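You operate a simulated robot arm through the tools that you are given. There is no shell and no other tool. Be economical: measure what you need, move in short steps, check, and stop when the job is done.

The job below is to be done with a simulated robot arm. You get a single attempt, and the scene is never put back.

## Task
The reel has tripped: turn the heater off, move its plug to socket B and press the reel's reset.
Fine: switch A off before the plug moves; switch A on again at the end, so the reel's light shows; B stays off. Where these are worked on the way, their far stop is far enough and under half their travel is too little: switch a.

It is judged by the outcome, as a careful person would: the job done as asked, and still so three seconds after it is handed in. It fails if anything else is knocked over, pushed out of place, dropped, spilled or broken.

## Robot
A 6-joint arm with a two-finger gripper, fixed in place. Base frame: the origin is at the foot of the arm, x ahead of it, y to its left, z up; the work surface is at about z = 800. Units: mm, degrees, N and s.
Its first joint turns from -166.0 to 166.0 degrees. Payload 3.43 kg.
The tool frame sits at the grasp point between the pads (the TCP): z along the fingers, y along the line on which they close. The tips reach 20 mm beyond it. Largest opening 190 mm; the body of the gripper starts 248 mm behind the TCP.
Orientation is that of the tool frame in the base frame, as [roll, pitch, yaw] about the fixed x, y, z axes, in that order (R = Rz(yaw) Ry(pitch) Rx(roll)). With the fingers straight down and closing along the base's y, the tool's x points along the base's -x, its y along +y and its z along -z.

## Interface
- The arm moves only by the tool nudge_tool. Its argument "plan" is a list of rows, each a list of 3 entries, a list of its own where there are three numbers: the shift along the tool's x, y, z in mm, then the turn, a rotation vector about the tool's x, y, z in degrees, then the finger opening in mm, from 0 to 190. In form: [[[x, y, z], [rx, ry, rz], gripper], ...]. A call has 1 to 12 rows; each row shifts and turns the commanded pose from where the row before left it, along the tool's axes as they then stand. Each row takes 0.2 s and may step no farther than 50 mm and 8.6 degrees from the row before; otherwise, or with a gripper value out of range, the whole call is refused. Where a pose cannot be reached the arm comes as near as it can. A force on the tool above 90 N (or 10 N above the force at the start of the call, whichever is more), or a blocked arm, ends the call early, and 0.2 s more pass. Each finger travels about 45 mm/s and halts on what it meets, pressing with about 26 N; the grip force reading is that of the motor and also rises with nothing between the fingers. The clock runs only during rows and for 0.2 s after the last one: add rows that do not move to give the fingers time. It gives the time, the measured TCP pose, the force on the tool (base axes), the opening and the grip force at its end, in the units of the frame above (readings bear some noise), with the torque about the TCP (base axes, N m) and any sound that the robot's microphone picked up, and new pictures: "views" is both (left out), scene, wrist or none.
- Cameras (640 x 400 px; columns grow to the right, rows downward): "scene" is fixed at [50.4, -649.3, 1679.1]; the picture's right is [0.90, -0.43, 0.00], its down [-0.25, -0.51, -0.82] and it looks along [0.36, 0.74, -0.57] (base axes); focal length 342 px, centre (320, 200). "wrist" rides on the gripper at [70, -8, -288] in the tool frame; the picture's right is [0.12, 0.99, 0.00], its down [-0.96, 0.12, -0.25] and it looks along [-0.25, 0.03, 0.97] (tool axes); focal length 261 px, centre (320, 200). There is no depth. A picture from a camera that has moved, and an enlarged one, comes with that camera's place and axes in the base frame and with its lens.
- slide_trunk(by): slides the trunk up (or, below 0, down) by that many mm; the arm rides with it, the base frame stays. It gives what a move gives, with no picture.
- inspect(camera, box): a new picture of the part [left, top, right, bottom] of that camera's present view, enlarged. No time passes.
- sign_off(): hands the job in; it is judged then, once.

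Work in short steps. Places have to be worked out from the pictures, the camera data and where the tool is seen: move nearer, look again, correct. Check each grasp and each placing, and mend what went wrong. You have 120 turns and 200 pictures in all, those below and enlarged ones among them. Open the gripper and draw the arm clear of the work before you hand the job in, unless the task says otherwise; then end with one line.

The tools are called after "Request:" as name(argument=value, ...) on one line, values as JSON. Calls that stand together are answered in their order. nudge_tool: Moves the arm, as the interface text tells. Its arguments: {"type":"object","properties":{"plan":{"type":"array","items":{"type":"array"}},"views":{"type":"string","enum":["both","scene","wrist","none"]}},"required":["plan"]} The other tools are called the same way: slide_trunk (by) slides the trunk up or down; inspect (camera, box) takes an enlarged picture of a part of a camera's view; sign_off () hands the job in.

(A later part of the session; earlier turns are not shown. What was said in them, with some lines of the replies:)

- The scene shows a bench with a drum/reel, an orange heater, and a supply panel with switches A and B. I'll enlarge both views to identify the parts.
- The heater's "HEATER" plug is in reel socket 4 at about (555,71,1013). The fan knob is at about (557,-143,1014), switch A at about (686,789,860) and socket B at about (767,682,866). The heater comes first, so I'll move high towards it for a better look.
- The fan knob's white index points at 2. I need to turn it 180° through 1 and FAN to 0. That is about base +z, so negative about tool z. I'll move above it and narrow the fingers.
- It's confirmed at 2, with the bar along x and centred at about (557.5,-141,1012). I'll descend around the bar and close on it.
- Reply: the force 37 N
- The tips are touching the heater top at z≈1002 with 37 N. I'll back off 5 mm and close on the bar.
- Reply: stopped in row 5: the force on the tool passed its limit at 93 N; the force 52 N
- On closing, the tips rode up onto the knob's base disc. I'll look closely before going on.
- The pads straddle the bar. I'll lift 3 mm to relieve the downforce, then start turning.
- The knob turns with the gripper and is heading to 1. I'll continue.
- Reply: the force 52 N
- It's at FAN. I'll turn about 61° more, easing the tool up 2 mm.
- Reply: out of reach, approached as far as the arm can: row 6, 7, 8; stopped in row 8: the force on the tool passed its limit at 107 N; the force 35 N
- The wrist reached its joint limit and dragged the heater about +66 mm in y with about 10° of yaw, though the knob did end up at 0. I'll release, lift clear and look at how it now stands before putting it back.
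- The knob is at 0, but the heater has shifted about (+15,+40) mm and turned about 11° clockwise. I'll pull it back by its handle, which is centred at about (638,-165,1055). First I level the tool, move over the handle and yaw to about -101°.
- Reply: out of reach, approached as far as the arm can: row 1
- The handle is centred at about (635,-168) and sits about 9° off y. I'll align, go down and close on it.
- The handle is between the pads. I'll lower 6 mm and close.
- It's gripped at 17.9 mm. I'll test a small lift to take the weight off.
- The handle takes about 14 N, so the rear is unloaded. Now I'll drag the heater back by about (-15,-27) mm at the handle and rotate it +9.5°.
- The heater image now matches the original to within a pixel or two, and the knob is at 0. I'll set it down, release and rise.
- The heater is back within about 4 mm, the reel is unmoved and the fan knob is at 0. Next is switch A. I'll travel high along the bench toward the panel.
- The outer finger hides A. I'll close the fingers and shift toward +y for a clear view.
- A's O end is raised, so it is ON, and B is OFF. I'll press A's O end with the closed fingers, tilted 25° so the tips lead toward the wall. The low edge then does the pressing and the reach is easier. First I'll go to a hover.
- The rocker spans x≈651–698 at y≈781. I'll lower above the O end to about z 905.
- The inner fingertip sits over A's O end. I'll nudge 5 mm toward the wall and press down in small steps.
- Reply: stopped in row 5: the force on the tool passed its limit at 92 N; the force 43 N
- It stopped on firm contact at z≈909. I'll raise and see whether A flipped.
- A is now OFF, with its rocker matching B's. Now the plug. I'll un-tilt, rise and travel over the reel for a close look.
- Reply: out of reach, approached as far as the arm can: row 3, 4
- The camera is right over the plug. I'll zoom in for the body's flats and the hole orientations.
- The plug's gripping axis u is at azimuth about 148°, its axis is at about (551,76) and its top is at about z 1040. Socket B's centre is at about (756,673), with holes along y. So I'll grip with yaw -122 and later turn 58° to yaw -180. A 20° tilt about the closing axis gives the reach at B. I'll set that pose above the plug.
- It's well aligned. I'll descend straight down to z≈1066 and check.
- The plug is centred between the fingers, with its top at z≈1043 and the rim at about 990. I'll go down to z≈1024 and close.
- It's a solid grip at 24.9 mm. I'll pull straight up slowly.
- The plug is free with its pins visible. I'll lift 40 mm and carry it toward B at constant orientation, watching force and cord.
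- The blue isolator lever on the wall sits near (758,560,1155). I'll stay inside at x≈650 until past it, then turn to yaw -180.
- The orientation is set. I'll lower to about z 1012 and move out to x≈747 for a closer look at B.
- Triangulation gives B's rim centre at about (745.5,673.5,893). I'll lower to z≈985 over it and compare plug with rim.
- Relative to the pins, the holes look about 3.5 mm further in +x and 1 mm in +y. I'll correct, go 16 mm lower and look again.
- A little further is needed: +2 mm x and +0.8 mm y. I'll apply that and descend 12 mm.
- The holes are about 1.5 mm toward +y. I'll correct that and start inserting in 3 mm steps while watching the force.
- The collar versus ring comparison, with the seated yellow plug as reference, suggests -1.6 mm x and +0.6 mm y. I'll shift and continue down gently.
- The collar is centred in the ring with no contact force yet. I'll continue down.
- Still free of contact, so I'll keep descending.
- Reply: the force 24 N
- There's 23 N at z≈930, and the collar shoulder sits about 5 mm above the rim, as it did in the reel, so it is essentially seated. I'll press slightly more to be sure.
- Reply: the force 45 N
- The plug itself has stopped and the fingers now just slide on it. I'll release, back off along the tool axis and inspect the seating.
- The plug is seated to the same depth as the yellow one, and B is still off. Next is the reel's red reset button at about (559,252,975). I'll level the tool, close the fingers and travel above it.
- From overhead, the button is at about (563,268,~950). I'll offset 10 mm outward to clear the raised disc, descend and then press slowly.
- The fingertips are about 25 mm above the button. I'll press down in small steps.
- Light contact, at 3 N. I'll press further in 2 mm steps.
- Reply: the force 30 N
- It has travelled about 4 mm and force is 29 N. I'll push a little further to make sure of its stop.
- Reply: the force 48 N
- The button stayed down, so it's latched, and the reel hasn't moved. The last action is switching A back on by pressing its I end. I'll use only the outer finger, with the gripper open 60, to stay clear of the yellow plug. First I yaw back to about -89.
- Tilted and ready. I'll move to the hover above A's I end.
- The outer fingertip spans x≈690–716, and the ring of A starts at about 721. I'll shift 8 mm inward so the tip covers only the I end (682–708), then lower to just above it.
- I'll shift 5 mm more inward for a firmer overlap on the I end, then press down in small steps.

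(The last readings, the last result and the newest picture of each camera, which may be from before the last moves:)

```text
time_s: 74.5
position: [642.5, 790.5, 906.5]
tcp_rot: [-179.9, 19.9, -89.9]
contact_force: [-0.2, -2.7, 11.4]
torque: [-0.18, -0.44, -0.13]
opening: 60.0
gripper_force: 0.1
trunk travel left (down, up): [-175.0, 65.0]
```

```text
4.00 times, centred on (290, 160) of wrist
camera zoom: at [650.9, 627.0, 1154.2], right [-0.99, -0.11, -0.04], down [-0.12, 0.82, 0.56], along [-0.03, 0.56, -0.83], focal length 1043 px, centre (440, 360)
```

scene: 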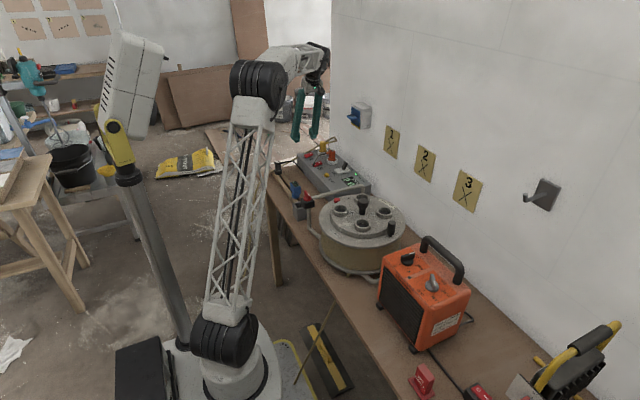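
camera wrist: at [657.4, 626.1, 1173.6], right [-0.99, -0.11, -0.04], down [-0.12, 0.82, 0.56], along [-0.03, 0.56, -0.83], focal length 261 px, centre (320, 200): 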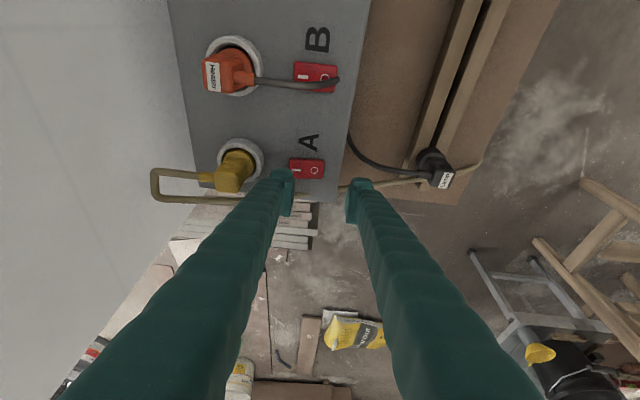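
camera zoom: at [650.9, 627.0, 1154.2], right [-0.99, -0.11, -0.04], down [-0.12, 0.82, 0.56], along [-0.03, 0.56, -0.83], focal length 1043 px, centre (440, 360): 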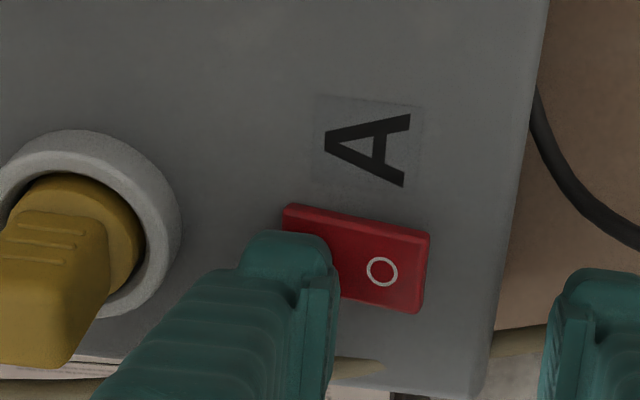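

The rocker has tipped, with the O end now raised. I'll press 3 mm more to reach the full stop and then lift off.

Request:
nudge_tool(plan=[[[0.7, 0, 1.9], [0, 0, 0], 60], [[0.5, 0, 1.4], [0, 0, 0], 60], [[0, 0, 0], [0, 0, 0], 60]], views="none")

Request:
nudge_tool(plan=[[[-10, 0, -28], [0, 0, 0], 60], [[-16, 0, -45], [0, 0, 0], 60], [[0, 20, -45], [0, 0, 0], 60], [[0, 20, -40], [0, 0, 0], 60], [[0, 20, -40], [0, 0, 0], 60]], views="both")

Request:
inspect(camera="scene", box=[295, 125, 355, 170])

Request:
inspect(camera="scene", box=[320, 170, 390, 225])

```text
time_s: 75.3
position: [642.1, 790.4, 905.1]
tcp_rot: [-179.7, 20.0, -89.7]
contact_force: [-1.3, -6.0, 42.8]
torque: [-0.52, -1.64, -0.18]
opening: 60.6
gripper_force: 0.5
trunk travel left (down, up): [-175.0, 65.0]
```

```text
time_s: 76.5
position: [581.9, 749.7, 1094.4]
tcp_rot: [179.9, 19.8, -89.8]
contact_force: [0.4, -0.3, -0.9]
torque: [-0.06, 0.12, 0.06]
opening: 60.1
gripper_force: 0.0
trunk travel left (down, up): [-175.0, 65.0]
camera wrist: at [591.3, 586.1, 1342.5], right [-0.99, -0.11, -0.04], down [-0.12, 0.82, 0.56], along [-0.03, 0.56, -0.83], focal length 261 px, centre (320, 200)
```

scene: 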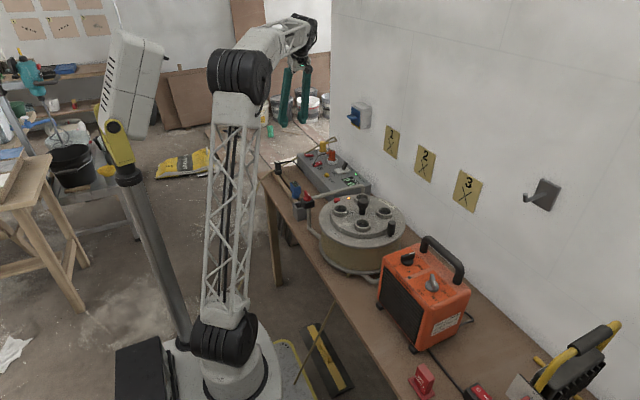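
wrist: 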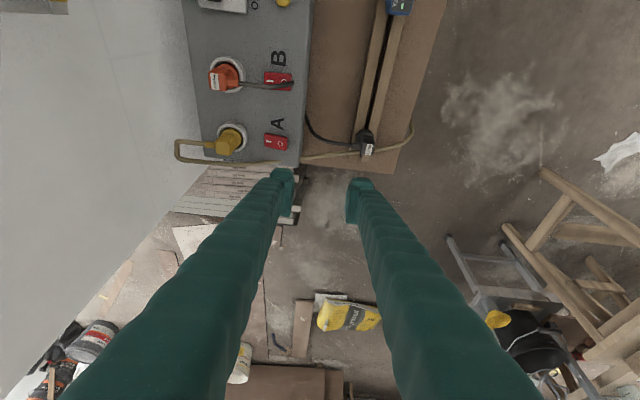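

```text
8.89 times, centred on (325, 148) of scene
camera zoom: at [50.4, -649.3, 1679.1], right [0.9, -0.43, 0.0], down [-0.25, -0.51, -0.82], along [0.36, 0.74, -0.57], focal length 3040 px, centre (276, 667)
```

zoom: 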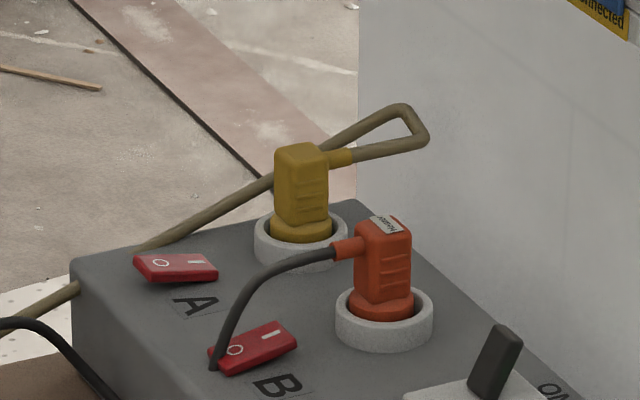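

```text
7.27 times, centred on (355, 198) of scene
camera zoom: at [50.4, -649.3, 1679.1], right [0.9, -0.43, 0.0], down [-0.25, -0.51, -0.82], along [0.36, 0.74, -0.57], focal length 2487 px, centre (66, 218)
```

zoom: 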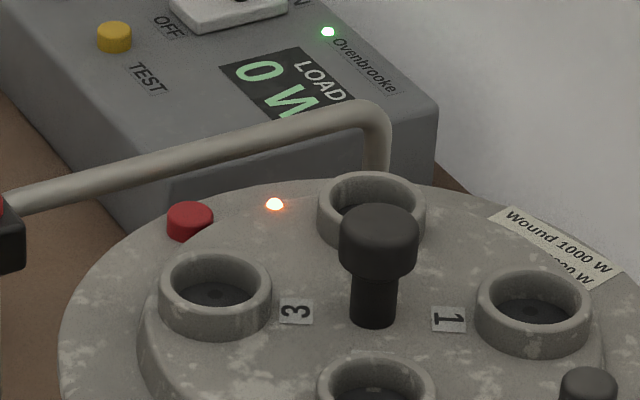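

The reel's light is on, A is ON, B is OFF, and the plug is seated. I'll draw the arm back further and take a last look at the heater.

Request:
nudge_tool(plan=[[[0, 40, -20], [0, 6.7, 0], 100], [[0, 45, -15], [0, 6.7, 0], 100], [[0, 45, -15], [0, 6.5, 0], 100], [[40, 20, -10], [0, 0, 0], 100], [[40, 0, 0], [0, 0, 0], 100]], views="scene")

Request:
inspect(camera="scene", box=[370, 225, 480, 300])

Request:
inspect(camera="scene", box=[260, 120, 480, 280])

```text
time_s: 77.8
position: [431.7, 656.6, 1155.6]
tcp_rot: [-179.9, 0.0, -89.9]
contact_force: [-0.1, -0.3, 0.4]
torque: [0.02, -0.04, -0.01]
opening: 100.1
gripper_force: 0.0
trunk travel left (down, up): [-175.0, 65.0]
```

scene: 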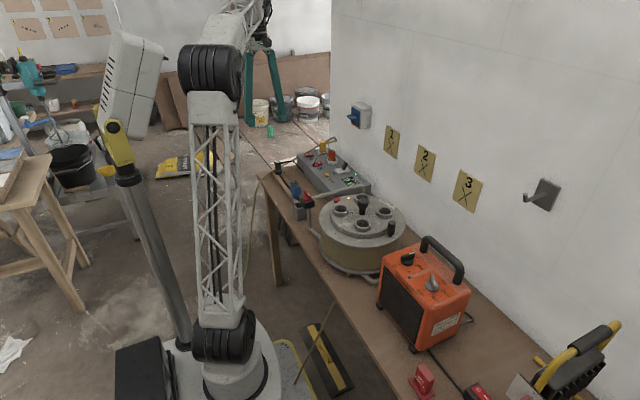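

```text
5.33 times, centred on (425, 262) of scene
camera zoom: at [50.4, -649.3, 1679.1], right [0.9, -0.43, 0.0], down [-0.25, -0.51, -0.82], along [0.36, 0.74, -0.57], focal length 1824 px, centre (-240, -133)
```

zoom: 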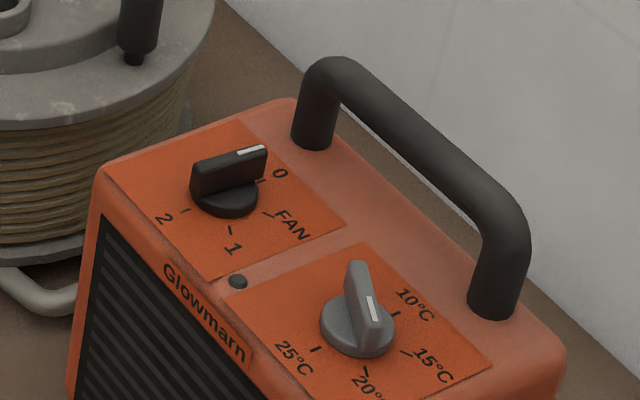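

```text
2.50 times, centred on (370, 200) of scene
camera zoom: at [50.4, -649.3, 1679.1], right [0.9, -0.43, 0.0], down [-0.25, -0.51, -0.82], along [0.36, 0.74, -0.57], focal length 855 px, centre (195, 200)
```

zoom: 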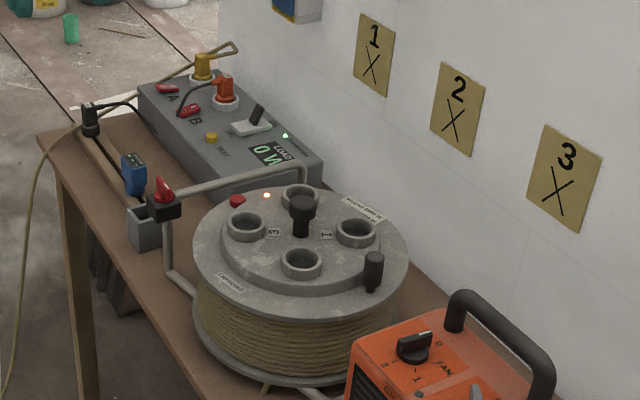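

Everything reads as asked: heater knob at 0, plug in B, reset pressed, A on with the reel's light showing, and B off. The arm is clear, so I'm handing the job in.

Request:
sign_off()

```text
The job is handed in.
```

The job is done: the heater is off, its plug is in socket B, the reel is reset, A is back on with the reel's light showing, and B is still off. One slip: turning the knob dragged the heater out of place; I put it back to within about 4 mm.
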